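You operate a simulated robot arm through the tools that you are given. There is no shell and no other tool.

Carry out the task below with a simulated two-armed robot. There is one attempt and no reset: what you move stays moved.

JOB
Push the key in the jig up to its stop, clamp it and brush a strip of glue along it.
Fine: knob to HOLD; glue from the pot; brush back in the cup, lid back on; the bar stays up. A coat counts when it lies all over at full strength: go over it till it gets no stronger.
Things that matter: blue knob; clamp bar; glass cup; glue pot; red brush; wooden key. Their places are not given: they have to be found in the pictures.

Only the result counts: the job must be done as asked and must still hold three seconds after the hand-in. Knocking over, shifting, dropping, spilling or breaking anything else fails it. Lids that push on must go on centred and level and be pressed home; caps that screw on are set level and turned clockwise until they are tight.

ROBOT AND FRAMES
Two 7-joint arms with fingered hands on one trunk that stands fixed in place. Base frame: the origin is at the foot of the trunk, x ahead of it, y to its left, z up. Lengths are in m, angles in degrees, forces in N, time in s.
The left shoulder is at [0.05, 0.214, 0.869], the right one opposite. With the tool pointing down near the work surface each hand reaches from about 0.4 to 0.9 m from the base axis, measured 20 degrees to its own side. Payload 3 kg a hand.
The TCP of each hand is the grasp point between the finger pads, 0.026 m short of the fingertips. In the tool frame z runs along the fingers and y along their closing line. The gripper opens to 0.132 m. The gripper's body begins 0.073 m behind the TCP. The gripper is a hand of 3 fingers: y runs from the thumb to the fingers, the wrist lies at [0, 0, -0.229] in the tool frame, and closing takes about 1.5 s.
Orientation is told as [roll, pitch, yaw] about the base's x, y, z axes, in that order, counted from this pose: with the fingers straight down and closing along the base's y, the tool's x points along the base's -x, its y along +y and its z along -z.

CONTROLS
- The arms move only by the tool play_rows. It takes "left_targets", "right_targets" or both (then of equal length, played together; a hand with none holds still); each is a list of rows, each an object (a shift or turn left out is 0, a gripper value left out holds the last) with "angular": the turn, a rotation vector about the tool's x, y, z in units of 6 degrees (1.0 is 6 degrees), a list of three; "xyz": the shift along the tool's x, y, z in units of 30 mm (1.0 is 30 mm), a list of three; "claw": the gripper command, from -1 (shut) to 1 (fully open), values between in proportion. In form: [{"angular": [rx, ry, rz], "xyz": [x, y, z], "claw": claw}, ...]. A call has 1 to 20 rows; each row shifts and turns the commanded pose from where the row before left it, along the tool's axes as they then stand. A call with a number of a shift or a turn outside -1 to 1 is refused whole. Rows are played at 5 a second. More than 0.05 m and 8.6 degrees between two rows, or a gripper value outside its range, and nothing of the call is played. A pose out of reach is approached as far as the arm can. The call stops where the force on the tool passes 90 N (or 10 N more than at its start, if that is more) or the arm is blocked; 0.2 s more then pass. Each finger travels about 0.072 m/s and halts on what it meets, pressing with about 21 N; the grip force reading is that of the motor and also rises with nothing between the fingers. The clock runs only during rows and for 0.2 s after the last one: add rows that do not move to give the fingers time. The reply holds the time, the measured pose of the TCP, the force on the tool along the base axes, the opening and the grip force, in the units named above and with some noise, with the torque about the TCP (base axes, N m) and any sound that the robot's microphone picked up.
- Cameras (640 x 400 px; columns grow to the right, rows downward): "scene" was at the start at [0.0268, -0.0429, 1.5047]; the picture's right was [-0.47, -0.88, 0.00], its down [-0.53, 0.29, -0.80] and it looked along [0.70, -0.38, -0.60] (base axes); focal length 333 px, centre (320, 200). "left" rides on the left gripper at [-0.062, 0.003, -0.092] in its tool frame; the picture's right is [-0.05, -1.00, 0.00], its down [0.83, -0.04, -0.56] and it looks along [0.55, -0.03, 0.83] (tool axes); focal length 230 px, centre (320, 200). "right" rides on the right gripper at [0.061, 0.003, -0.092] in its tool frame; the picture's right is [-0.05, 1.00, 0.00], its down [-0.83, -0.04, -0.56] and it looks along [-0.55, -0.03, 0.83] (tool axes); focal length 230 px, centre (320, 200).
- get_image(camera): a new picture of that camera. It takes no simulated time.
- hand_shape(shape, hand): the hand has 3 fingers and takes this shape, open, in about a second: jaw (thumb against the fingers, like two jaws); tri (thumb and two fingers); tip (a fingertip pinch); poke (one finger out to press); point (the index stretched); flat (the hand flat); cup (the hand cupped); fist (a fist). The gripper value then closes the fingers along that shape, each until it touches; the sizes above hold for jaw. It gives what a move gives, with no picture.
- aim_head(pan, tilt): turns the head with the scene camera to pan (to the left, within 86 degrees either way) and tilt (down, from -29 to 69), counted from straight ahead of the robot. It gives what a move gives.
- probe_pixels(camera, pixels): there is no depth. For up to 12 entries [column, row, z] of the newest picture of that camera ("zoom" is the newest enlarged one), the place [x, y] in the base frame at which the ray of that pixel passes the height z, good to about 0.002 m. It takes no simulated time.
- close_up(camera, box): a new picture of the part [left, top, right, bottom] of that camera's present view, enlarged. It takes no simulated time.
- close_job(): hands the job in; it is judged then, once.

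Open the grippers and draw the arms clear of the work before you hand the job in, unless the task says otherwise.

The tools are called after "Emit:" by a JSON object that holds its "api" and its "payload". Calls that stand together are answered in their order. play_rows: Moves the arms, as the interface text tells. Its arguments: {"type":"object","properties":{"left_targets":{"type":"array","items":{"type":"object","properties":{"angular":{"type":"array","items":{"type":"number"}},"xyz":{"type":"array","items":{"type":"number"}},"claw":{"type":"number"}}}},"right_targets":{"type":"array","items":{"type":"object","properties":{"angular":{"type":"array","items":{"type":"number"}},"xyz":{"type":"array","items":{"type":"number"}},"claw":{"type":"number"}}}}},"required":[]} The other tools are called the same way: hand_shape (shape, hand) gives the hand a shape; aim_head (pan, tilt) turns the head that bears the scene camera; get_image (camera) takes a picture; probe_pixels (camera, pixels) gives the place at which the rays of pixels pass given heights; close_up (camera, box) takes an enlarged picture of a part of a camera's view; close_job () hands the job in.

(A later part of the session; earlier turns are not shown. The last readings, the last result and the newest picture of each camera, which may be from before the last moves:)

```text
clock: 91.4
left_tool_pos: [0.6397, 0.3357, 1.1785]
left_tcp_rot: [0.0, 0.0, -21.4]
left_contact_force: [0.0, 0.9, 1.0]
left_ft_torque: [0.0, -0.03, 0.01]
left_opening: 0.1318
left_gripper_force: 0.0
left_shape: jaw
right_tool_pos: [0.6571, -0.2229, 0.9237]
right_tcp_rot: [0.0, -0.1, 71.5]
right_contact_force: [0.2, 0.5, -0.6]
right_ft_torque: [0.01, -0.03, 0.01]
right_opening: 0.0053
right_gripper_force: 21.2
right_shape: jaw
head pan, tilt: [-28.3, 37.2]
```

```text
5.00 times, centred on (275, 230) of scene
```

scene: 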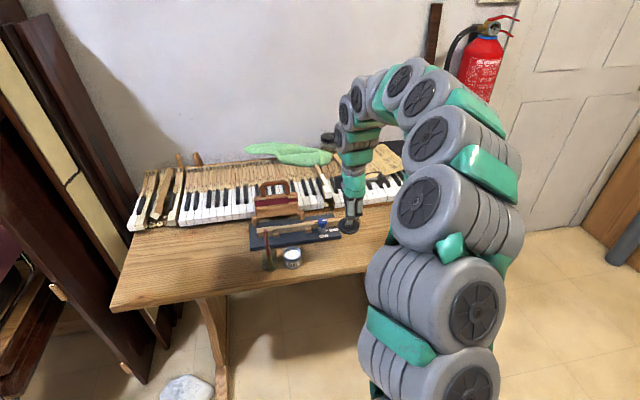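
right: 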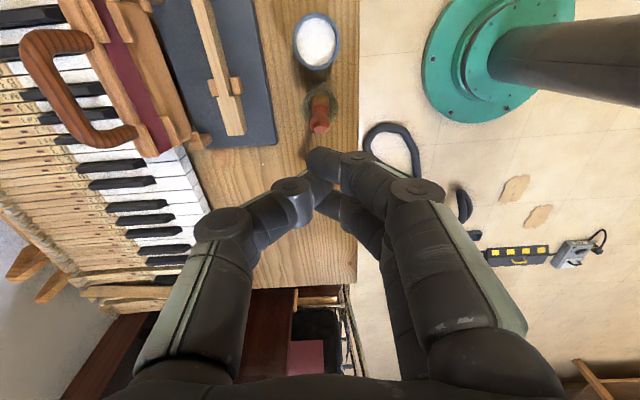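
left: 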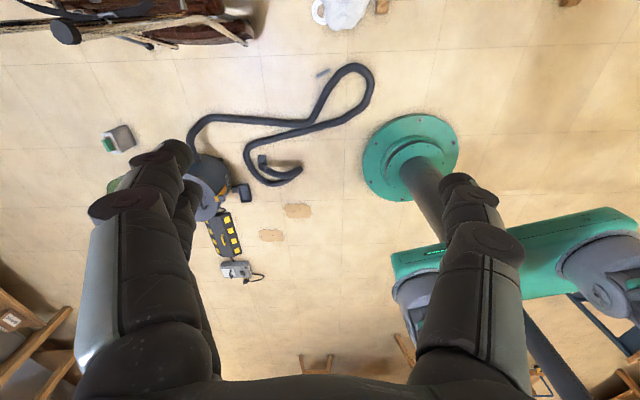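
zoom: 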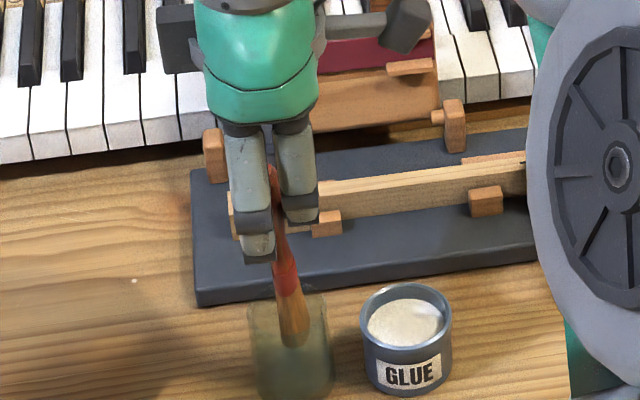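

The brush follows securely. Lift another 50 mm to clear the cup and find the bristle tip.

Emit:
{"api": "play_rows", "payload": {"right_targets": [{"xyz": [0, 0, -0.6]}, {"xyz": [0, 0, -0.6]}, {"xyz": [0, 0, -0.5]}, {}]}}

Emit:
{"api": "get_image", "payload": {"camera": "right"}}

Emit:
{"api": "close_up", "payload": {"camera": "right", "box": [220, 80, 420, 240]}}

Emit:
{"api": "close_up", "payload": {"camera": "scene", "box": [240, 190, 310, 270]}}

```text
clock: 92.4
left_tool_pos: [0.6389, 0.3356, 1.1782]
left_tcp_rot: [0.0, 0.0, -21.4]
left_contact_force: [0.2, -0.4, 0.5]
left_ft_torque: [-0.01, 0.04, 0.01]
left_opening: 0.1319
left_gripper_force: 0.0
left_shape: jaw
right_tool_pos: [0.6578, -0.2252, 0.9741]
right_tcp_rot: [-0.1, 0.1, 71.6]
right_contact_force: [-0.7, 0.3, 0.0]
right_ft_torque: [-0.02, -0.03, 0.03]
right_opening: 0.0049
right_gripper_force: 20.7
right_shape: jaw
head pan, tilt: [-28.3, 37.2]
```

```text
taken
```

right: 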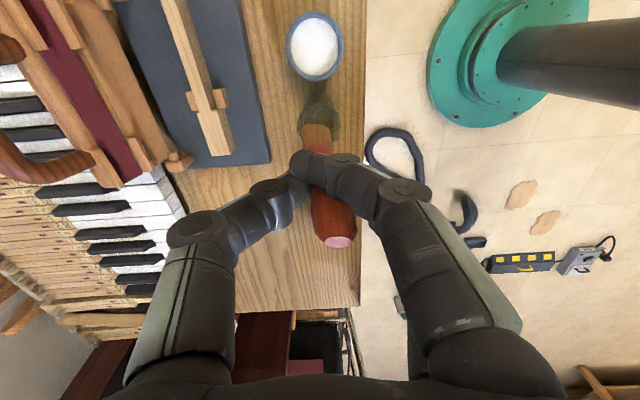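

```text
2.50 times, centred on (320, 160) of right
```

zoom: 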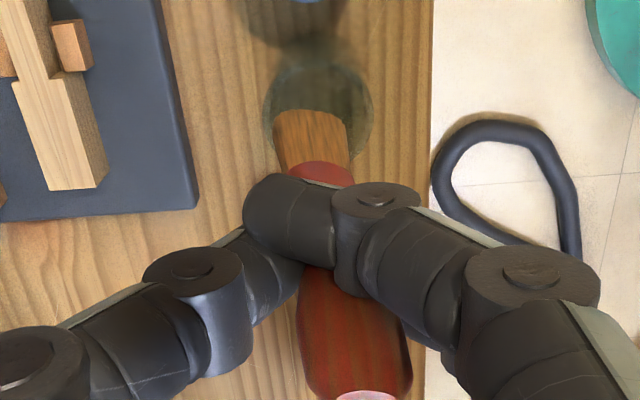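

```text
5.00 times, centred on (275, 230) of scene
```

zoom: 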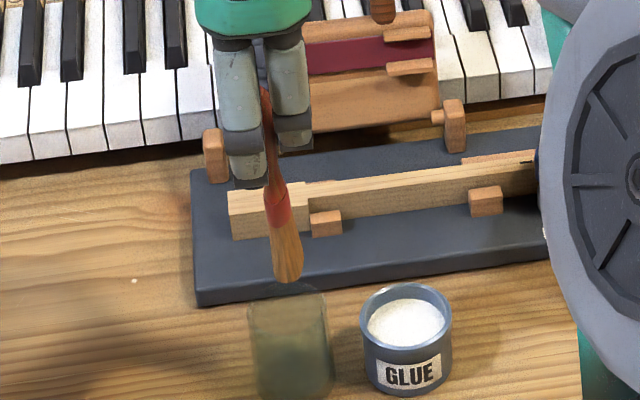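

I triangulate the bristle tip from both cameras.

Emit:
{"api": "probe_pixels", "payload": {"camera": "scene", "pixels": [[268.4, 245.6, 0.85], [268.4, 245.6, 0.865], [268.4, 245.6, 0.88], [268.4, 233.6, 0.91]]}}

Emit:
{"api": "probe_pixels", "payload": {"camera": "right", "pixels": [[316, 124.8, 0.85], [316, 124.8, 0.865], [316, 124.8, 0.88], [303, 124.8, 0.865], [329, 124.8, 0.865], [320, 146, 0.91]]}}

```text
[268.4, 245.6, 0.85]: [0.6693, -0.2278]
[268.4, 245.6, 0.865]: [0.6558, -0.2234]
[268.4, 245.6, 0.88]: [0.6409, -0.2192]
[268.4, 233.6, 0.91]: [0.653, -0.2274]
```

```text
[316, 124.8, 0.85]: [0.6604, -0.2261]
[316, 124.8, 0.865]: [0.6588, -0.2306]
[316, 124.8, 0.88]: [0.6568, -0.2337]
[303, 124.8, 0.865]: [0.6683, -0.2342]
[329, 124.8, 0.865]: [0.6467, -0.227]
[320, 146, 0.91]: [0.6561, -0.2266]
```

Bristle tip ≈(0.661,-0.227,0.857), i.e. 117 mm below the TCP. Now locate the pot opening.

Emit:
{"api": "probe_pixels", "payload": {"camera": "scene", "pixels": [[292.2, 252.6, 0.815], [292.2, 252.6, 0.825], [292.2, 252.6, 0.835]]}}

Emit:
{"api": "probe_pixels", "payload": {"camera": "right", "pixels": [[315, 46, 0.815], [315, 46, 0.825], [315, 46, 0.835], [288, 46, 0.825], [343, 46, 0.825]]}}

Emit:
{"api": "close_up", "payload": {"camera": "right", "box": [260, 0, 370, 90]}}

```text
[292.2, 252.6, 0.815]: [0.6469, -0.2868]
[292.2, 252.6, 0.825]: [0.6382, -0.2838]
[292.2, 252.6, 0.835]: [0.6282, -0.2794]
```

```text
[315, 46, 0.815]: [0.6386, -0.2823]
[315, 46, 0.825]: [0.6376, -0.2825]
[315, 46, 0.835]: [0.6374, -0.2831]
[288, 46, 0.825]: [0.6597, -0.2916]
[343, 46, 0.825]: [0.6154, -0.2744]
```

```text
4.44 times, centred on (315, 45) of right
```

zoom: 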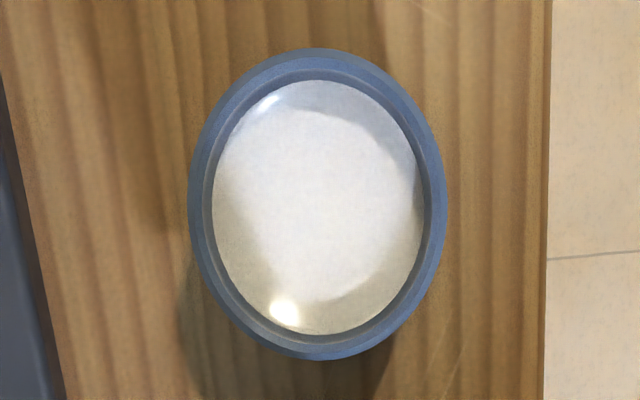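

Pot centre ≈(0.638,-0.283), rim z≈0.825. I move the brush over it and dip to tip z≈0.80.

Emit:
{"api": "play_rows", "payload": {"right_targets": [{"xyz": [0.5, 0.033, 0]}, {"xyz": [0.5, 0.033, 0]}, {"xyz": [0.5, 0.033, 0]}, {"xyz": [0.5, 0.033, 0]}, {}, {"xyz": [0, 0, 0.4]}, {"xyz": [0, 0, 0.4]}, {}]}}

Emit:
{"api": "get_image", "payload": {"camera": "right"}}

Emit:
{"api": "close_up", "payload": {"camera": "scene", "box": [250, 190, 330, 275]}}

```text
clock: 94.2
left_tool_pos: [0.6391, 0.3359, 1.1776]
left_tcp_rot: [-0.1, 0.1, -21.4]
left_contact_force: [-0.6, 0.6, 0.0]
left_ft_torque: [0.0, -0.03, -0.02]
left_opening: 0.132
left_gripper_force: 0.0
left_shape: jaw
right_tool_pos: [0.6336, -0.2814, 0.9491]
right_tcp_rot: [-0.1, 0.0, 71.6]
right_contact_force: [1.5, 0.0, 0.2]
right_ft_torque: [-0.02, 0.0, -0.02]
right_opening: 0.0055
right_gripper_force: 20.9
right_shape: jaw
head pan, tilt: [-28.3, 37.2]
```

```text
taken
```

right: 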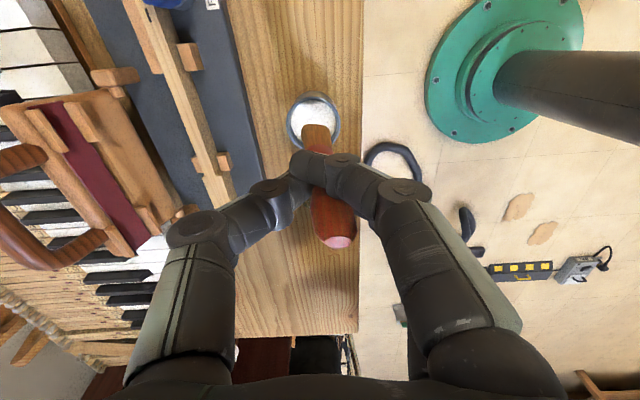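

```text
4.71 times, centred on (290, 232) of scene
```

zoom: 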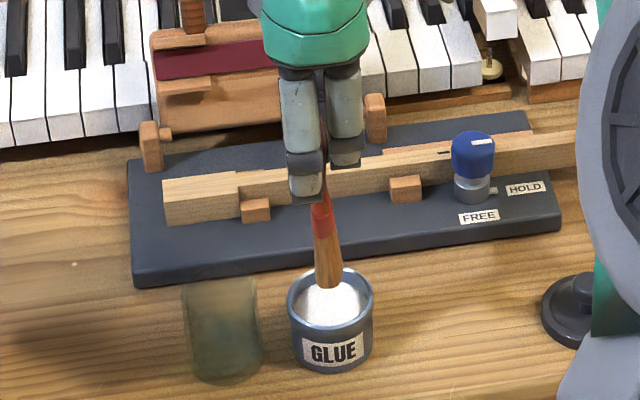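

Tip is aligned over the opening. Dip 32 mm and hold briefly with a slight swirl.

Emit:
{"api": "play_rows", "payload": {"right_targets": [{"xyz": [0.03, -0.03, 0.35]}, {"xyz": [0, 0, 0.35]}, {"xyz": [0, 0, 0.35]}, {}, {}]}}

Emit:
{"api": "close_up", "payload": {"camera": "right", "box": [240, 60, 400, 200]}}

Emit:
{"api": "close_up", "payload": {"camera": "scene", "box": [250, 200, 330, 275]}}

```text
clock: 95.4
left_tool_pos: [0.6397, 0.3361, 1.1781]
left_tcp_rot: [0.0, 0.0, -21.4]
left_contact_force: [0.3, 0.6, -0.5]
left_ft_torque: [0.03, 0.0, 0.0]
left_opening: 0.1319
left_gripper_force: 0.1
left_shape: jaw
right_tool_pos: [0.634, -0.2825, 0.918]
right_tcp_rot: [0.1, 0.0, 71.6]
right_contact_force: [0.2, 0.0, 0.2]
right_ft_torque: [0.04, 0.03, 0.01]
right_opening: 0.0049
right_gripper_force: 21.1
right_shape: jaw
head pan, tilt: [-28.3, 37.2]
```

```text
2.86 times, centred on (320, 130) of right
```

zoom: 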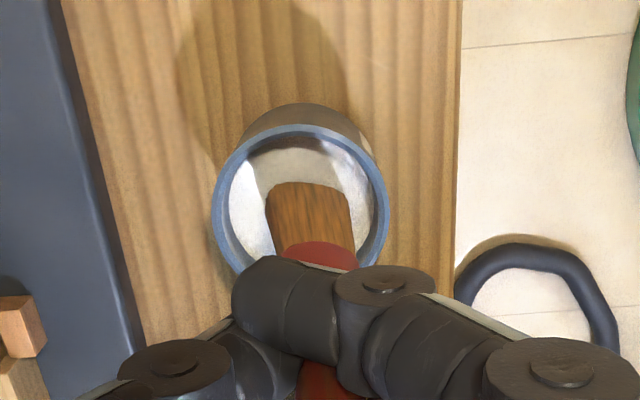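

```text
5.33 times, centred on (290, 238) of scene
```

zoom: 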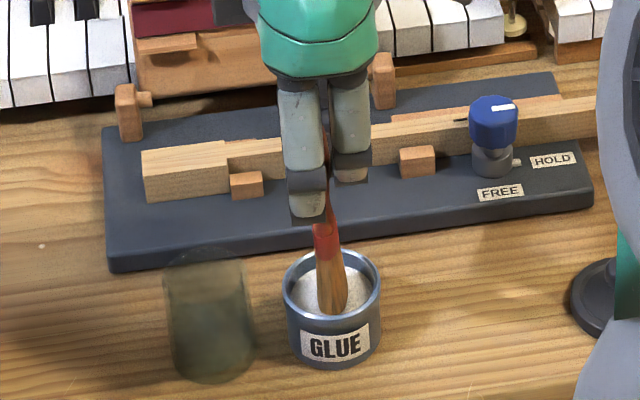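

The bristles are only slightly immersed; dip 10 mm deeper.

Emit:
{"api": "play_rows", "payload": {"right_targets": [{"xyz": [0, 0, 0.17]}, {"xyz": [0, 0, 0.17]}, {}, {}]}}

Emit:
{"api": "close_up", "payload": {"camera": "scene", "box": [250, 200, 330, 275]}}

```text
clock: 96.4
left_tool_pos: [0.6403, 0.3346, 1.1793]
left_tcp_rot: [0.0, -0.1, -21.5]
left_contact_force: [0.5, -0.5, 0.4]
left_ft_torque: [-0.03, -0.03, 0.04]
left_opening: 0.1319
left_gripper_force: 0.1
left_shape: jaw
right_tool_pos: [0.6363, -0.2823, 0.9073]
right_tcp_rot: [0.0, 0.1, 71.6]
right_contact_force: [-0.2, 0.0, 2.4]
right_ft_torque: [-0.01, -0.01, -0.04]
right_opening: 0.0055
right_gripper_force: 20.5
right_shape: jaw
head pan, tilt: [-28.3, 37.2]
```

```text
5.33 times, centred on (290, 238) of scene
```

zoom: 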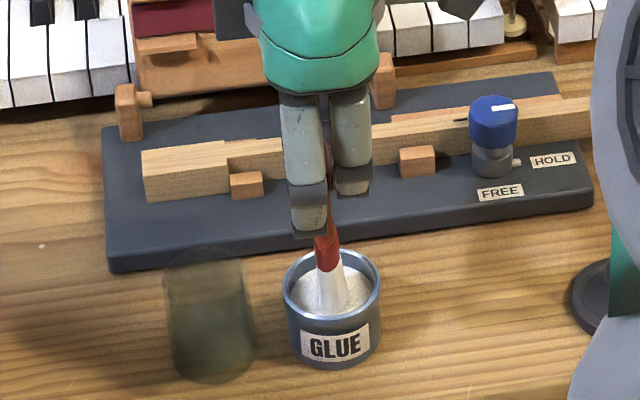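

Bristles are now white with glue. I lift out and carry the brush to above the key head (s≈0.16 along the key).

Emit:
{"api": "play_rows", "payload": {"right_targets": [{"xyz": [0, 0, -0.5]}, {"xyz": [0, 0, -0.6]}, {"xyz": [0, 0, -0.6]}, {"xyz": [0, 0, -0.6]}, {"xyz": [-0.502, -0.627, 0]}, {"xyz": [-0.502, -0.627, 0]}, {"xyz": [-0.502, -0.627, 0]}, {"xyz": [-0.502, -0.627, 0]}, {"xyz": [-0.502, -0.627, 0]}, {"xyz": [-0.502, -0.627, 0]}, {}]}}

Emit:
{"api": "get_image", "payload": {"camera": "right"}}

Emit:
{"api": "close_up", "payload": {"camera": "scene", "box": [230, 190, 330, 275]}}

```text
clock: 98.8
left_tool_pos: [0.6392, 0.335, 1.1777]
left_tcp_rot: [0.0, 0.0, -21.4]
left_contact_force: [0.2, -0.2, -0.5]
left_ft_torque: [-0.03, -0.06, -0.01]
left_opening: 0.1319
left_gripper_force: 0.0
left_shape: jaw
right_tool_pos: [0.7713, -0.2318, 0.9755]
right_tcp_rot: [0.0, 0.0, 71.7]
right_contact_force: [0.2, 0.7, 0.2]
right_ft_torque: [-0.02, 0.0, 0.0]
right_opening: 0.005
right_gripper_force: 20.7
right_shape: jaw
head pan, tilt: [-28.3, 37.2]
```

```text
taken
```

right: 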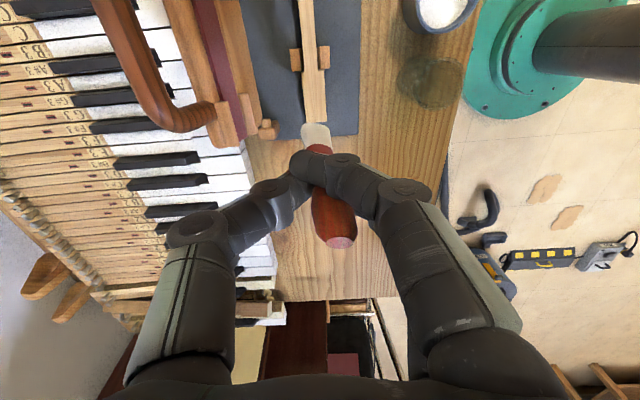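

```text
4.71 times, centred on (280, 232) of scene
```

zoom: 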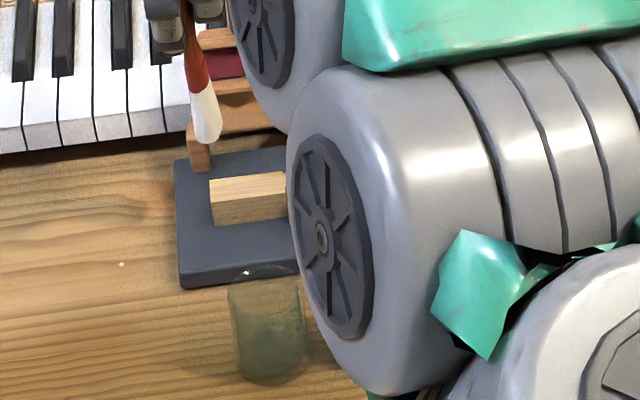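

Brush is near the key head end. I zoom to align brush and key.

Emit:
{"api": "close_up", "payload": {"camera": "right", "box": [240, 0, 400, 160]}}

```text
2.50 times, centred on (320, 80) of right
```

zoom: 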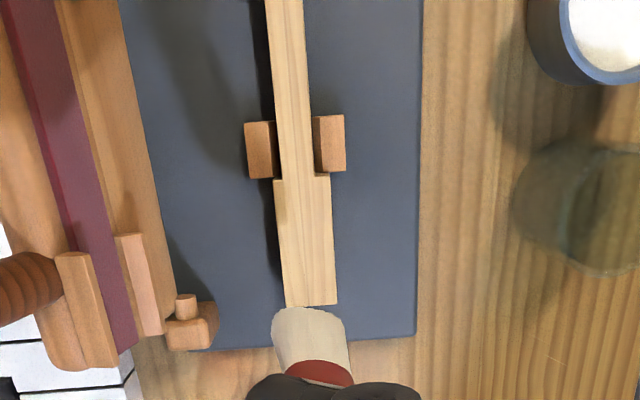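

Very clear view. Probe key centreline points and brush tip.

Emit:
{"api": "probe_pixels", "payload": {"camera": "zoom", "pixels": [[311, 304, 0.822], [302, 179, 0.822], [287, 20, 0.822], [273, 180, 0.822], [331, 176, 0.822], [267, 20, 0.822], [308, 20, 0.822], [308, 309, 0.858], [273, 315, 0.858], [343, 312, 0.858]]}}

```text
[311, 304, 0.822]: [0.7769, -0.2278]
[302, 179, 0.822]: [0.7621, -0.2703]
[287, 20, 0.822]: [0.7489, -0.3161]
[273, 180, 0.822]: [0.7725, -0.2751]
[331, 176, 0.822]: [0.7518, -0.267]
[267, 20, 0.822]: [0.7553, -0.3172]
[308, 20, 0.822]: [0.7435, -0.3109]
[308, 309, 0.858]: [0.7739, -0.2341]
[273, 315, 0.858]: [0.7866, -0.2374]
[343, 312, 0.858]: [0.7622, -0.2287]
```

Brush tip is on the key centreline (t≈7 mm from the head end). I lower 36 mm to touch the key top.

Emit:
{"api": "play_rows", "payload": {"right_targets": [{"xyz": [0.1, 0, 0.4]}, {"xyz": [0, 0, 0.4]}, {"xyz": [0, 0, 0.3]}, {"xyz": [0, 0, 0.1]}, {}]}}

Emit:
{"api": "close_up", "payload": {"camera": "right", "box": [240, 40, 400, 200]}}

Emit:
{"api": "close_up", "payload": {"camera": "scene", "box": [230, 200, 310, 265]}}

```text
clock: 100.0
left_tool_pos: [0.64, 0.336, 1.1778]
left_tcp_rot: [0.0, 0.0, -21.5]
left_contact_force: [0.3, -0.2, 0.2]
left_ft_torque: [0.06, 0.0, 0.02]
left_opening: 0.1318
left_gripper_force: 0.1
left_shape: jaw
right_tool_pos: [0.7703, -0.234, 0.9411]
right_tcp_rot: [0.0, -0.1, 71.6]
right_contact_force: [0.0, 0.2, -0.8]
right_ft_torque: [0.04, 0.02, -0.04]
right_opening: 0.0051
right_gripper_force: 20.7
right_shape: jaw
head pan, tilt: [-28.3, 37.2]
```

```text
2.50 times, centred on (320, 120) of right
```

zoom: 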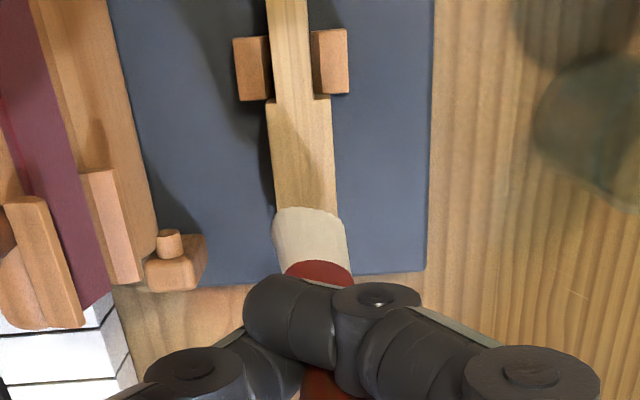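

```text
6.15 times, centred on (270, 232) of scene
```

zoom: 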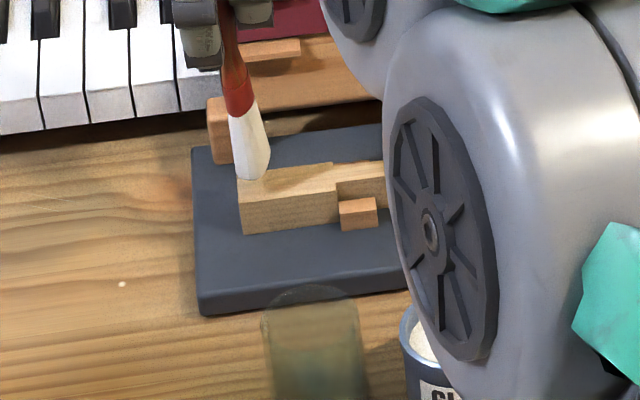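

Tip almost touching. Lower 4 mm more and start a short stroke of 30 mm.

Emit:
{"api": "play_rows", "payload": {"right_targets": [{"xyz": [0, 0, 0.07]}, {"xyz": [0, 0, 0.07]}, {"xyz": [0.25, -0.007, 0]}, {"xyz": [0.25, -0.007, 0]}, {"xyz": [0.25, -0.007, 0]}, {"xyz": [0.25, -0.007, 0]}]}}

Emit:
{"api": "close_up", "payload": {"camera": "right", "box": [240, 40, 400, 200]}}

Emit:
{"api": "close_up", "payload": {"camera": "scene", "box": [230, 200, 310, 265]}}

```text
clock: 101.4
left_tool_pos: [0.639, 0.336, 1.1778]
left_tcp_rot: [0.0, -0.1, -21.3]
left_contact_force: [-0.2, -0.2, -0.2]
left_ft_torque: [0.01, -0.01, -0.01]
left_opening: 0.1319
left_gripper_force: 0.0
left_shape: jaw
right_tool_pos: [0.7598, -0.263, 0.9359]
right_tcp_rot: [-0.1, 0.0, 71.6]
right_contact_force: [-0.4, 0.0, 0.3]
right_ft_torque: [0.0, 0.0, -0.03]
right_opening: 0.0049
right_gripper_force: 20.9
right_shape: jaw
head pan, tilt: [-28.3, 37.2]
```

```text
2.50 times, centred on (320, 120) of right
```

zoom: 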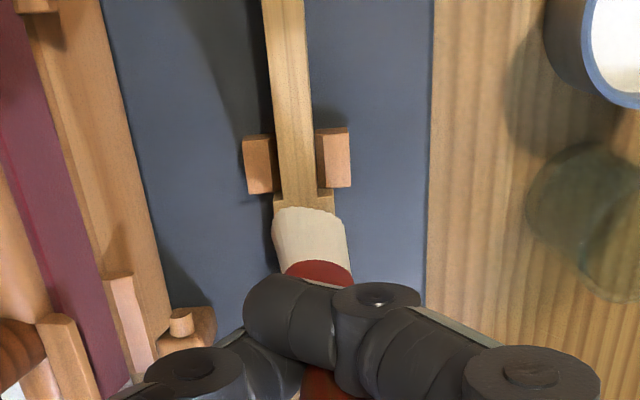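

```text
6.15 times, centred on (270, 232) of scene
```

zoom: 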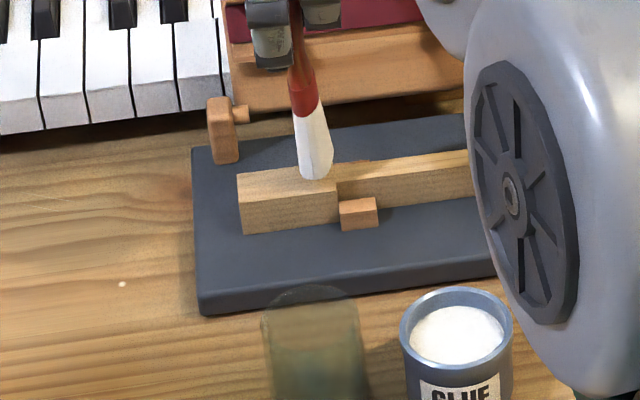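

No deposit or force yet. Lower in 1.5 mm steps until contact force appears.

Emit:
{"api": "play_rows", "payload": {"right_targets": [{"xyz": [0, 0, 0.06]}, {"xyz": [0, 0, 0.06]}, {}]}}

Emit:
{"api": "close_up", "payload": {"camera": "scene", "box": [250, 210, 310, 250]}}

```text
clock: 102.2
left_tool_pos: [0.6397, 0.3358, 1.1787]
left_tcp_rot: [0.1, 0.0, -21.4]
left_contact_force: [-0.5, -0.3, 0.0]
left_ft_torque: [0.01, -0.01, -0.01]
left_opening: 0.1319
left_gripper_force: 0.0
left_shape: jaw
right_tool_pos: [0.7599, -0.2638, 0.9333]
right_tcp_rot: [0.0, 0.0, 71.6]
right_contact_force: [-0.3, 0.1, 0.5]
right_ft_torque: [0.0, 0.0, -0.03]
right_opening: 0.0051
right_gripper_force: 21.2
right_shape: jaw
head pan, tilt: [-28.3, 37.2]
```

```text
10.00 times, centred on (280, 230) of scene
```

zoom: 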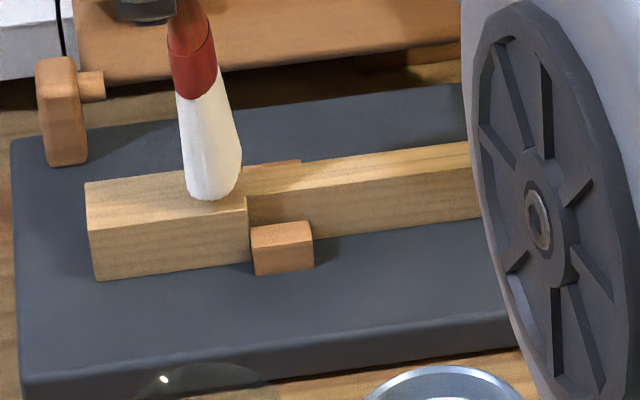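

Tip is on the surface. I stroke onwards along the shank and watch for a deposit.

Emit:
{"api": "play_rows", "payload": {"right_targets": [{"xyz": [0.3, -0.009, 0]}, {"xyz": [0.3, -0.009, 0]}, {"xyz": [0.3, -0.009, 0]}, {"xyz": [0.3, -0.009, 0]}, {"xyz": [0.3, -0.009, 0]}]}}

Emit:
{"api": "close_up", "payload": {"camera": "scene", "box": [250, 205, 320, 250]}}

Emit:
{"api": "close_up", "payload": {"camera": "right", "box": [240, 40, 400, 200]}}

```text
clock: 103.4
left_tool_pos: [0.64, 0.3352, 1.1773]
left_tcp_rot: [0.1, 0.1, -21.2]
left_contact_force: [0.3, 0.1, -0.1]
left_ft_torque: [-0.01, 0.01, -0.02]
left_opening: 0.1318
left_gripper_force: 0.1
left_shape: jaw
right_tool_pos: [0.7487, -0.3055, 0.9326]
right_tcp_rot: [0.0, 0.0, 71.7]
right_contact_force: [0.5, 0.0, 0.0]
right_ft_torque: [0.02, 0.03, 0.0]
right_opening: 0.0049
right_gripper_force: 21.0
right_shape: jaw
head pan, tilt: [-28.3, 37.2]
```

```text
8.89 times, centred on (285, 228) of scene
```

zoom: 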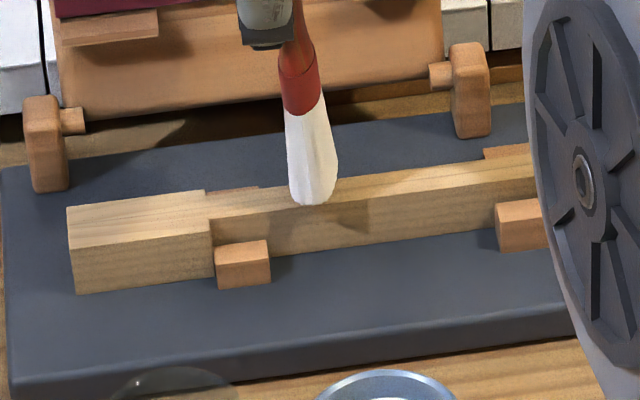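

```text
2.50 times, centred on (320, 120) of right
```

zoom: 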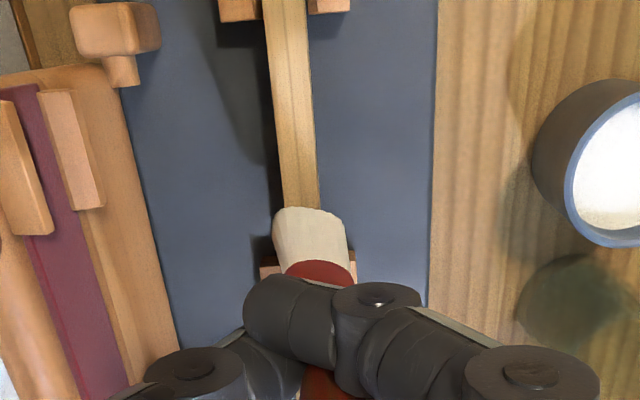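

No deposit behind the brush, and the tip seems a few mm high. Lower another 4 mm and check force.

Emit:
{"api": "play_rows", "payload": {"right_targets": [{"xyz": [0, 0, 0.07]}, {"xyz": [0, 0, 0.07]}, {}]}}

Emit:
{"api": "close_up", "payload": {"camera": "scene", "box": [250, 205, 320, 250]}}

```text
clock: 104.2
left_tool_pos: [0.6402, 0.3353, 1.179]
left_tcp_rot: [0.0, 0.0, -21.3]
left_contact_force: [0.2, 0.3, -0.3]
left_ft_torque: [-0.03, -0.03, 0.0]
left_opening: 0.1318
left_gripper_force: 0.1
left_shape: jaw
right_tool_pos: [0.7486, -0.3051, 0.9284]
right_tcp_rot: [0.1, -0.1, 71.7]
right_contact_force: [0.5, -0.3, -0.5]
right_ft_torque: [0.01, 0.01, -0.02]
right_opening: 0.0052
right_gripper_force: 20.6
right_shape: jaw
head pan, tilt: [-28.3, 37.2]
```

```text
8.89 times, centred on (285, 228) of scene
```

zoom: 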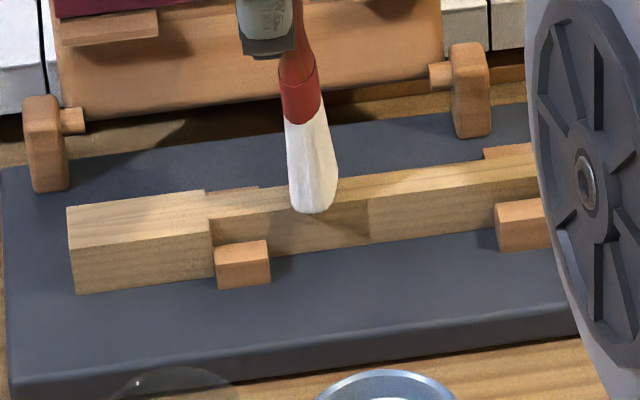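

Move 20 mm along at this height to see if glue is laid down.

Emit:
{"api": "play_rows", "payload": {"right_targets": [{"xyz": [0.33, -0.01, 0]}, {"xyz": [0.33, -0.01, 0]}, {}]}}

Emit:
{"api": "close_up", "payload": {"camera": "scene", "box": [250, 205, 320, 250]}}

Emit:
{"api": "close_up", "payload": {"camera": "right", "box": [260, 80, 380, 180]}}

```text
clock: 105.0
left_tool_pos: [0.6396, 0.3359, 1.1788]
left_tcp_rot: [0.0, 0.0, -21.4]
left_contact_force: [0.2, -0.1, 0.2]
left_ft_torque: [0.02, 0.0, 0.01]
left_opening: 0.1317
left_gripper_force: 0.0
left_shape: jaw
right_tool_pos: [0.7421, -0.3254, 0.9283]
right_tcp_rot: [0.1, 0.0, 71.5]
right_contact_force: [-0.6, -0.4, 0.7]
right_ft_torque: [-0.01, -0.02, 0.0]
right_opening: 0.0053
right_gripper_force: 21.3
right_shape: jaw
head pan, tilt: [-28.3, 37.2]
```

```text
8.89 times, centred on (285, 228) of scene
```

zoom: 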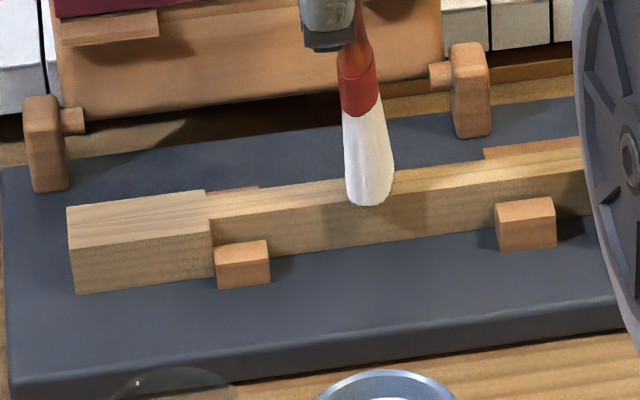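

```text
4.00 times, centred on (320, 130) of right
```

zoom: 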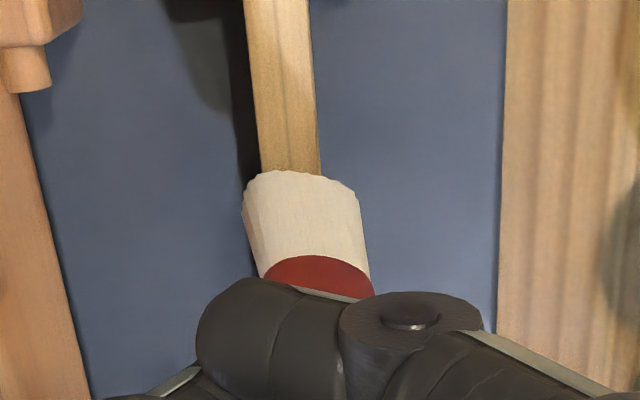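

Still no deposit. I triangulate the tip again at this position.

Emit:
{"api": "probe_pixels", "payload": {"camera": "scene", "pixels": [[290.6, 228.2, 0.81], [290.6, 228.2, 0.82], [290.6, 228.2, 0.83], [290.6, 228.2, 0.84]]}}

Emit:
{"api": "probe_pixels", "payload": {"camera": "right", "pixels": [[315.5, 123, 0.81], [315.5, 123, 0.82], [315.5, 123, 0.83], [315.5, 123, 0.84], [301, 126, 0.82], [330, 126, 0.82]]}}

```text
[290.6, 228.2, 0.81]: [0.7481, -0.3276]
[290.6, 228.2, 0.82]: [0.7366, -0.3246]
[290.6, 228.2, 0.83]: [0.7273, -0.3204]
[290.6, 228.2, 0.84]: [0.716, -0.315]
```

```text
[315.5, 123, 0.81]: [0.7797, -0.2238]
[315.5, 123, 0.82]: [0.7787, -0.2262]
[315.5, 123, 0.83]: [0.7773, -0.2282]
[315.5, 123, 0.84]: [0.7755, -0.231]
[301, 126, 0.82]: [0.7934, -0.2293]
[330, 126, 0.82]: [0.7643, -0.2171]
```

The right-camera probe used an older frame; I take a fresh one.

Emit:
{"api": "get_image", "payload": {"camera": "right"}}

Emit:
{"api": "probe_pixels", "payload": {"camera": "right", "pixels": [[315.5, 123, 0.8], [315.5, 123, 0.81], [315.5, 123, 0.82], [315.5, 123, 0.83], [315.5, 123, 0.84], [301, 126, 0.82], [330, 126, 0.82], [312.5, 95, 0.822]]}}

```text
taken
```

right: 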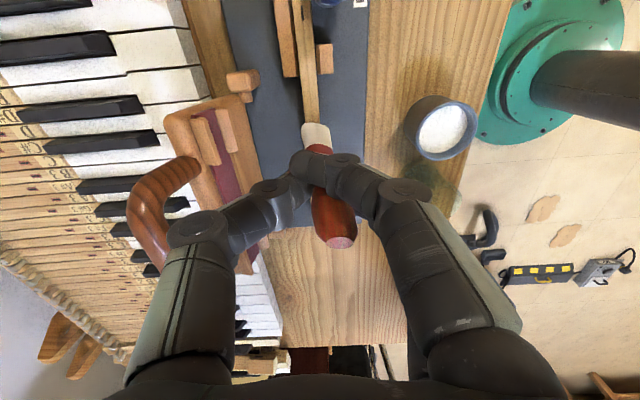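

```text
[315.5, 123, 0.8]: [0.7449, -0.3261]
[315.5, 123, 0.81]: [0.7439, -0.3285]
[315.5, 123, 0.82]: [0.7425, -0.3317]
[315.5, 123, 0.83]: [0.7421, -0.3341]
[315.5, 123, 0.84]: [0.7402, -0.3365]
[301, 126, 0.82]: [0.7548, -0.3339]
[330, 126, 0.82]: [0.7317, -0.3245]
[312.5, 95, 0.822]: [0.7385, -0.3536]
```

The tip triangulates to ~0.81–0.815, i.e. at the key surface. I zoom on the swept section for any faint coat.

Emit:
{"api": "close_up", "payload": {"camera": "scene", "box": [255, 215, 300, 240]}}

Emit:
{"api": "close_up", "payload": {"camera": "right", "box": [290, 60, 350, 140]}}

```text
14.22 times, centred on (278, 228) of scene
```

zoom: 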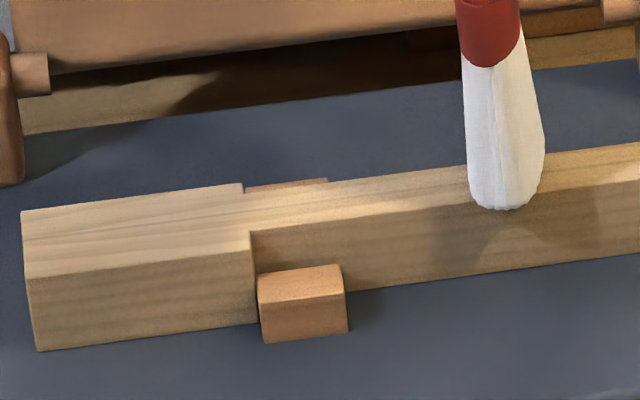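

```text
5.00 times, centred on (320, 100) of right
```

zoom: 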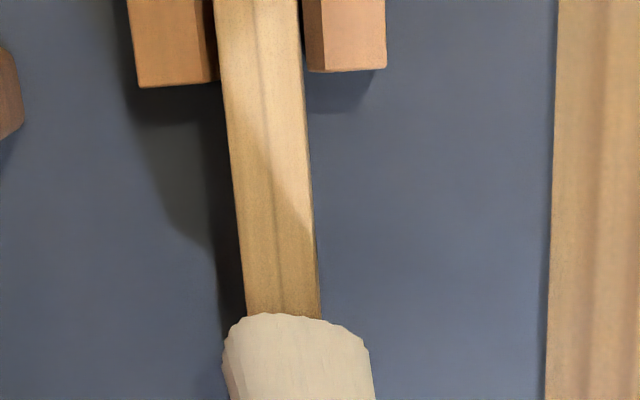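

Geometry in this zoom says the tip is only just at the key top now. Lower 3 mm more, then stroke 15 mm back.

Emit:
{"api": "play_rows", "payload": {"right_targets": [{"xyz": [0, 0, 0.05]}, {"xyz": [0, 0, 0.05]}, {}]}}

Emit:
{"api": "close_up", "payload": {"camera": "scene", "box": [255, 215, 300, 240]}}

```text
clock: 105.8
left_tool_pos: [0.6409, 0.3351, 1.1785]
left_tcp_rot: [0.1, 0.0, -21.4]
left_contact_force: [-0.4, -0.7, -0.3]
left_ft_torque: [0.02, 0.03, -0.02]
left_opening: 0.1318
left_gripper_force: 0.0
left_shape: jaw
right_tool_pos: [0.7416, -0.3246, 0.9257]
right_tcp_rot: [0.0, -0.1, 71.6]
right_contact_force: [0.2, 0.0, -0.7]
right_ft_torque: [-0.02, 0.0, -0.04]
right_opening: 0.0053
right_gripper_force: 20.8
right_shape: jaw
head pan, tilt: [-28.3, 37.2]
```

```text
14.22 times, centred on (278, 228) of scene
```

zoom: 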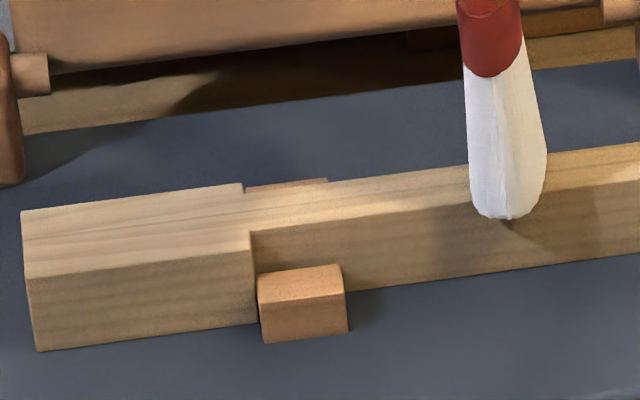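

Recomputing (table ≈0.786, brush length below TCP ≈106 mm) the tip is about at the surface now. Continue lowering by 2 mm steps.

Emit:
{"api": "play_rows", "payload": {"right_targets": [{"xyz": [0, 0, 0.07]}, {"xyz": [0, 0, 0.07]}, {}]}}

Emit:
{"api": "close_up", "payload": {"camera": "scene", "box": [255, 215, 300, 240]}}

```text
clock: 106.6
left_tool_pos: [0.6402, 0.3365, 1.1783]
left_tcp_rot: [0.0, 0.0, -21.3]
left_contact_force: [0.3, 0.2, -0.3]
left_ft_torque: [0.02, 0.0, -0.02]
left_opening: 0.1319
left_gripper_force: 0.0
left_shape: jaw
right_tool_pos: [0.7409, -0.3241, 0.9225]
right_tcp_rot: [-0.2, 0.0, 71.5]
right_contact_force: [-1.9, -1.3, 24.0]
right_ft_torque: [0.18, 0.04, 0.05]
right_opening: 0.0066
right_gripper_force: 20.9
right_shape: jaw
head pan, tilt: [-28.3, 37.2]
```

```text
14.22 times, centred on (278, 228) of scene
```

zoom: 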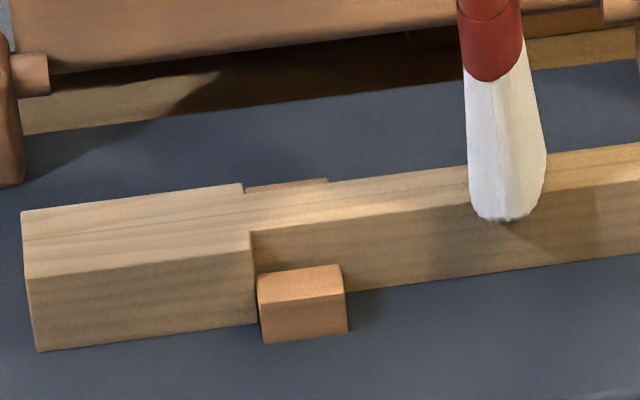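

Firm contact: 24 N at TCP z=0.9225. I ease up 1.5 mm and stroke back toward the head 20 mm.

Emit:
{"api": "play_rows", "payload": {"right_targets": [{"xyz": [0, 0, -0.05]}, {}]}}

Emit:
{"api": "play_rows", "payload": {"right_targets": [{"xyz": [0.2, -0.006, 0]}, {"xyz": [0.2, -0.006, 0]}, {"xyz": [0.2, -0.006, 0]}]}}

Emit:
{"api": "close_up", "payload": {"camera": "scene", "box": [255, 210, 315, 240]}}

```text
clock: 107.2
left_tool_pos: [0.639, 0.3345, 1.1783]
left_tcp_rot: [0.1, 0.0, -21.3]
left_contact_force: [0.0, -0.6, 0.3]
left_ft_torque: [0.01, 0.01, 0.02]
left_opening: 0.132
left_gripper_force: 0.1
left_shape: jaw
right_tool_pos: [0.7411, -0.3249, 0.9235]
right_tcp_rot: [0.0, 0.0, 71.5]
right_contact_force: [-1.8, 0.2, 15.5]
right_ft_torque: [0.12, 0.05, 0.02]
right_opening: 0.0064
right_gripper_force: 21.1
right_shape: jaw
head pan, tilt: [-28.3, 37.2]
```

```text
clock: 108.0
left_tool_pos: [0.6416, 0.3353, 1.1777]
left_tcp_rot: [0.0, 0.0, -21.3]
left_contact_force: [-0.5, 0.5, -0.4]
left_ft_torque: [-0.01, 0.01, -0.02]
left_opening: 0.132
left_gripper_force: 0.0
left_shape: jaw
right_tool_pos: [0.7359, -0.342, 0.9236]
right_tcp_rot: [-0.1, -0.1, 71.6]
right_contact_force: [-0.1, 2.1, 8.7]
right_ft_torque: [0.38, 0.03, 0.05]
right_opening: 0.0066
right_gripper_force: 21.1
right_shape: jaw
head pan, tilt: [-28.3, 37.2]
```

```text
10.67 times, centred on (285, 225) of scene
```

zoom: 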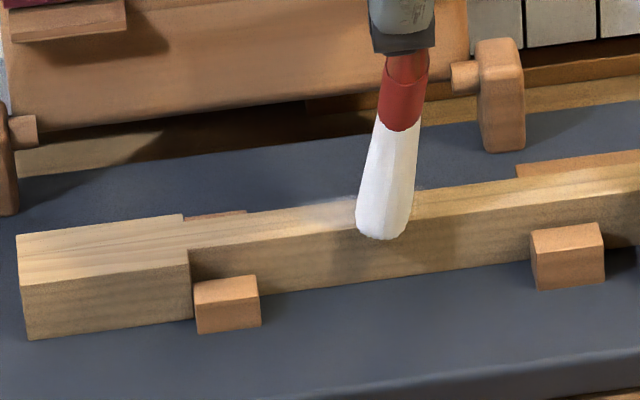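

A faint white coat appears behind the brush. I continue to t≈0.166, stopping short of the knob, with slightly lighter pressure.

Emit:
{"api": "play_rows", "payload": {"right_targets": [{"xyz": [0.25, -0.007, -0.01]}, {"xyz": [0.25, -0.007, 0]}, {"xyz": [0.25, -0.007, 0]}, {"xyz": [0.25, -0.007, 0]}, {"xyz": [0.25, -0.007, 0]}, {"xyz": [0.2, -0.006, 0]}]}}

Emit:
{"api": "close_up", "payload": {"camera": "scene", "box": [255, 205, 335, 245]}}

Emit:
{"api": "close_up", "payload": {"camera": "right", "box": [240, 40, 400, 200]}}

```text
clock: 109.4
left_tool_pos: [0.6403, 0.3352, 1.1775]
left_tcp_rot: [0.0, 0.0, -21.3]
left_contact_force: [-0.3, -0.6, 0.9]
left_ft_torque: [0.01, -0.02, 0.0]
left_opening: 0.1319
left_gripper_force: 0.0
left_shape: jaw
right_tool_pos: [0.7252, -0.3843, 0.9245]
right_tcp_rot: [0.0, 0.0, 71.6]
right_contact_force: [0.0, 1.7, 4.4]
right_ft_torque: [0.22, -0.03, 0.02]
right_opening: 0.006
right_gripper_force: 21.1
right_shape: jaw
head pan, tilt: [-28.3, 37.2]
```

```text
8.00 times, centred on (295, 225) of scene
```

zoom: 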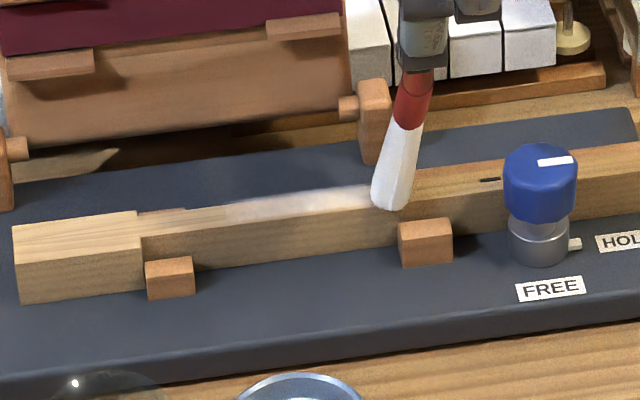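

```text
2.50 times, centred on (320, 120) of right
```

zoom: 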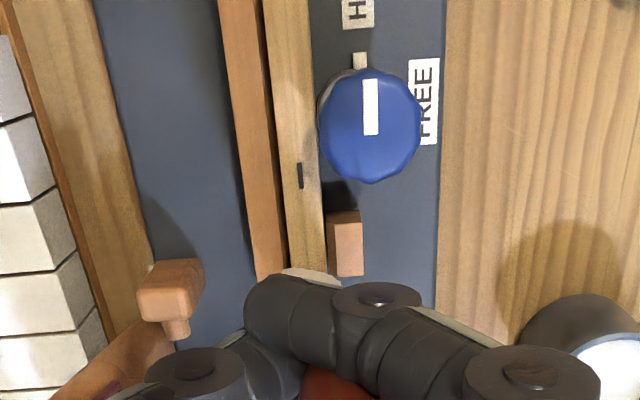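

A clear white strip is being laid. The brush tip lags behind the TCP, so I go 12 mm further, then reverse toward the head.

Emit:
{"api": "play_rows", "payload": {"right_targets": [{"xyz": [0.2, -0.006, 0.01]}, {"xyz": [0.2, -0.006, 0.01]}]}}

Emit:
{"api": "close_up", "payload": {"camera": "scene", "box": [275, 205, 345, 245]}}

```text
clock: 110.0
left_tool_pos: [0.6389, 0.3355, 1.1779]
left_tcp_rot: [0.0, 0.0, -21.3]
left_contact_force: [0.5, -0.2, -0.2]
left_ft_torque: [-0.03, -0.03, 0.01]
left_opening: 0.132
left_gripper_force: 0.0
left_shape: jaw
right_tool_pos: [0.7206, -0.3957, 0.921]
right_tcp_rot: [0.0, 0.0, 71.7]
right_contact_force: [0.5, 2.0, 7.0]
right_ft_torque: [0.3, -0.04, 0.03]
right_opening: 0.006
right_gripper_force: 20.6
right_shape: jaw
head pan, tilt: [-28.3, 37.2]
```

```text
9.14 times, centred on (310, 225) of scene
```

zoom: 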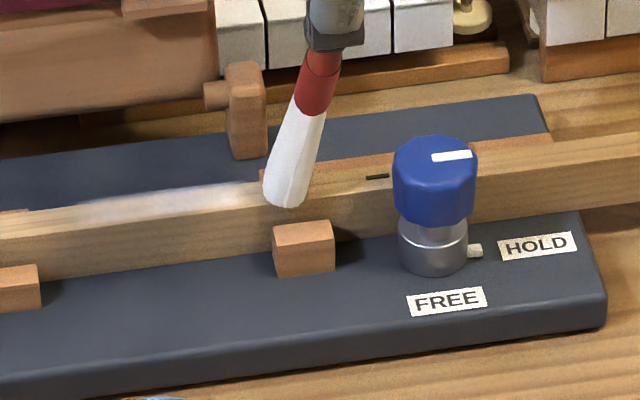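

Tip is ~27 mm short of the slot. Go 9 mm further and then stroke back.

Emit:
{"api": "play_rows", "payload": {"right_targets": [{"xyz": [0.15, -0.004, 0]}, {"xyz": [0.15, -0.004, 0]}]}}

Emit:
{"api": "play_rows", "payload": {"right_targets": [{"xyz": [-0.25, 0.007, 0]}, {"xyz": [-0.25, 0.007, 0]}, {"xyz": [-0.25, 0.007, 0]}, {"xyz": [-0.25, 0.007, 0]}, {"xyz": [-0.25, 0.007, 0]}, {"xyz": [-0.25, 0.007, 0]}]}}

Emit:
{"api": "close_up", "payload": {"camera": "scene", "box": [255, 205, 335, 245]}}

```text
clock: 110.6
left_tool_pos: [0.64, 0.3362, 1.1781]
left_tcp_rot: [0.0, 0.0, -21.4]
left_contact_force: [0.0, -0.1, -0.1]
left_ft_torque: [0.03, 0.02, 0.02]
left_opening: 0.1318
left_gripper_force: 0.1
left_shape: jaw
right_tool_pos: [0.7198, -0.4055, 0.9208]
right_tcp_rot: [0.1, 0.0, 71.6]
right_contact_force: [1.1, 2.2, 5.2]
right_ft_torque: [0.36, -0.05, -0.02]
right_opening: 0.0058
right_gripper_force: 21.0
right_shape: jaw
head pan, tilt: [-28.3, 37.2]
```

```text
clock: 112.0
left_tool_pos: [0.6396, 0.3357, 1.1788]
left_tcp_rot: [0.0, -0.1, -21.3]
left_contact_force: [-0.1, 0.2, 0.5]
left_ft_torque: [0.01, 0.03, 0.0]
left_opening: 0.1319
left_gripper_force: 0.1
left_shape: jaw
right_tool_pos: [0.7325, -0.3601, 0.9225]
right_tcp_rot: [0.1, 0.0, 71.7]
right_contact_force: [0.5, 1.3, 9.2]
right_ft_torque: [-0.07, 0.04, -0.03]
right_opening: 0.0059
right_gripper_force: 21.4
right_shape: jaw
head pan, tilt: [-28.3, 37.2]
```

```text
8.00 times, centred on (295, 225) of scene
```

zoom: 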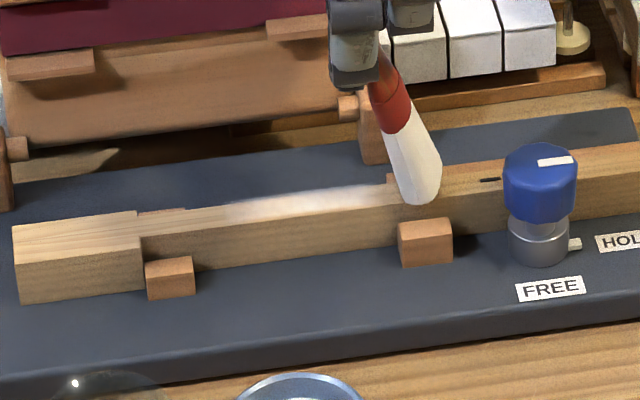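

The brush pivots and trails like a real one. I continue the back stroke toward the head end.

Emit:
{"api": "play_rows", "payload": {"right_targets": [{"xyz": [-0.3, 0.009, 0]}, {"xyz": [-0.3, 0.009, 0]}, {"xyz": [-0.3, 0.009, 0]}, {"xyz": [-0.3, 0.009, 0]}, {"xyz": [-0.3, 0.009, 0]}, {"xyz": [-0.3, 0.009, 0]}, {"xyz": [-0.3, 0.009, 0]}]}}

Emit:
{"api": "close_up", "payload": {"camera": "scene", "box": [250, 205, 330, 245]}}

```text
clock: 113.6
left_tool_pos: [0.6405, 0.3356, 1.1779]
left_tcp_rot: [0.0, 0.0, -21.3]
left_contact_force: [-0.3, -0.9, -1.0]
left_ft_torque: [0.01, -0.01, 0.01]
left_opening: 0.1323
left_gripper_force: 0.1
left_shape: jaw
right_tool_pos: [0.7516, -0.3002, 0.9241]
right_tcp_rot: [0.1, 0.1, 71.7]
right_contact_force: [-0.8, -0.5, 0.5]
right_ft_torque: [-0.05, 0.03, 0.0]
right_opening: 0.0057
right_gripper_force: 21.1
right_shape: jaw
head pan, tilt: [-28.3, 37.2]
```

```text
8.00 times, centred on (290, 225) of scene
```

zoom: 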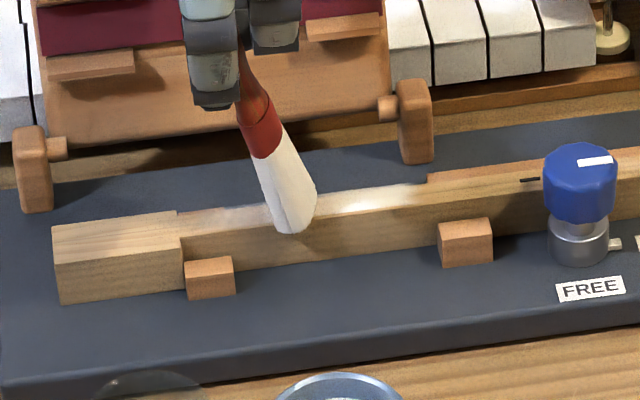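

Contact is light now; lower 1 mm and continue over the shoulder and head.

Emit:
{"api": "play_rows", "payload": {"right_targets": [{"xyz": [-0.25, 0.007, 0.04]}, {"xyz": [-0.3, 0.009, 0]}, {"xyz": [-0.3, 0.009, 0]}, {"xyz": [-0.3, 0.009, 0]}, {"xyz": [-0.3, 0.009, 0]}, {"xyz": [-0.3, 0.009, 0]}]}}

Emit:
{"api": "close_up", "payload": {"camera": "scene", "box": [250, 205, 330, 245]}}

```text
clock: 115.0
left_tool_pos: [0.6407, 0.3362, 1.1779]
left_tcp_rot: [0.0, 0.0, -21.4]
left_contact_force: [-0.2, -0.1, -0.6]
left_ft_torque: [0.0, -0.02, 0.01]
left_opening: 0.1318
left_gripper_force: 0.0
left_shape: jaw
right_tool_pos: [0.7639, -0.2493, 0.9215]
right_tcp_rot: [0.1, 0.0, 71.6]
right_contact_force: [-1.0, 0.0, 0.6]
right_ft_torque: [-0.02, 0.04, 0.0]
right_opening: 0.0052
right_gripper_force: 21.0
right_shape: jaw
head pan, tilt: [-28.3, 37.2]
```

```text
8.00 times, centred on (290, 225) of scene
```

zoom: 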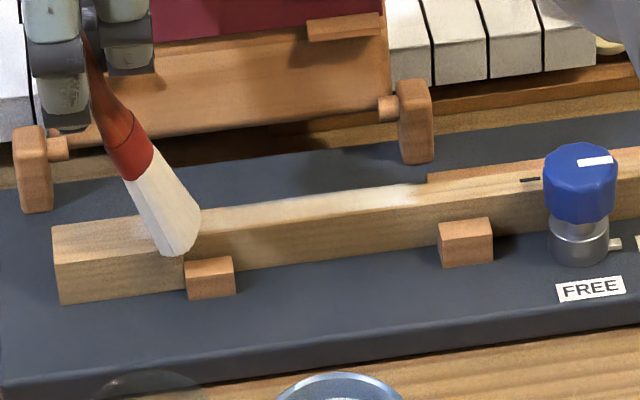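

The brush now leans a lot. Check with the right camera where the tip is.

Emit:
{"api": "get_image", "payload": {"camera": "right"}}

Emit:
{"api": "close_up", "payload": {"camera": "right", "box": [240, 20, 400, 180]}}

```text
taken
```

right: 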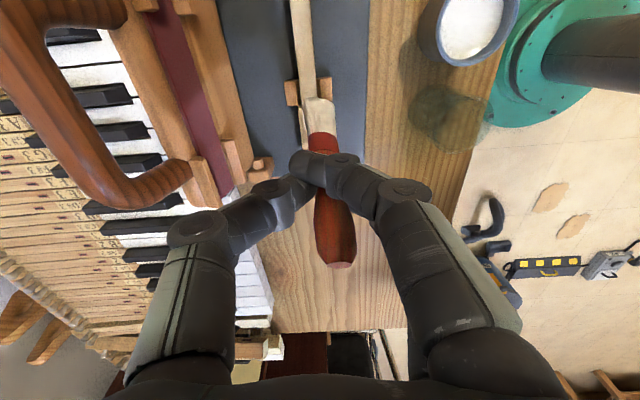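

```text
2.50 times, centred on (320, 100) of right
```

zoom: 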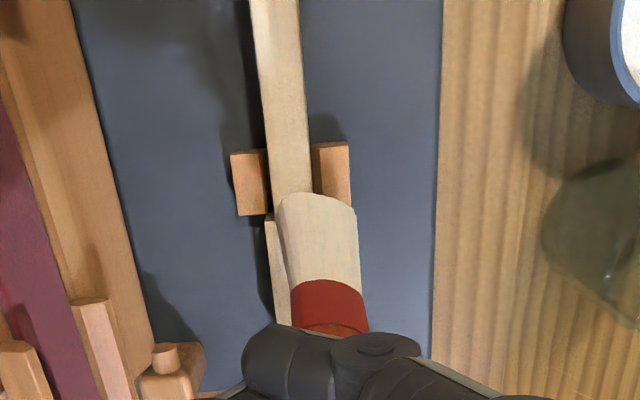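

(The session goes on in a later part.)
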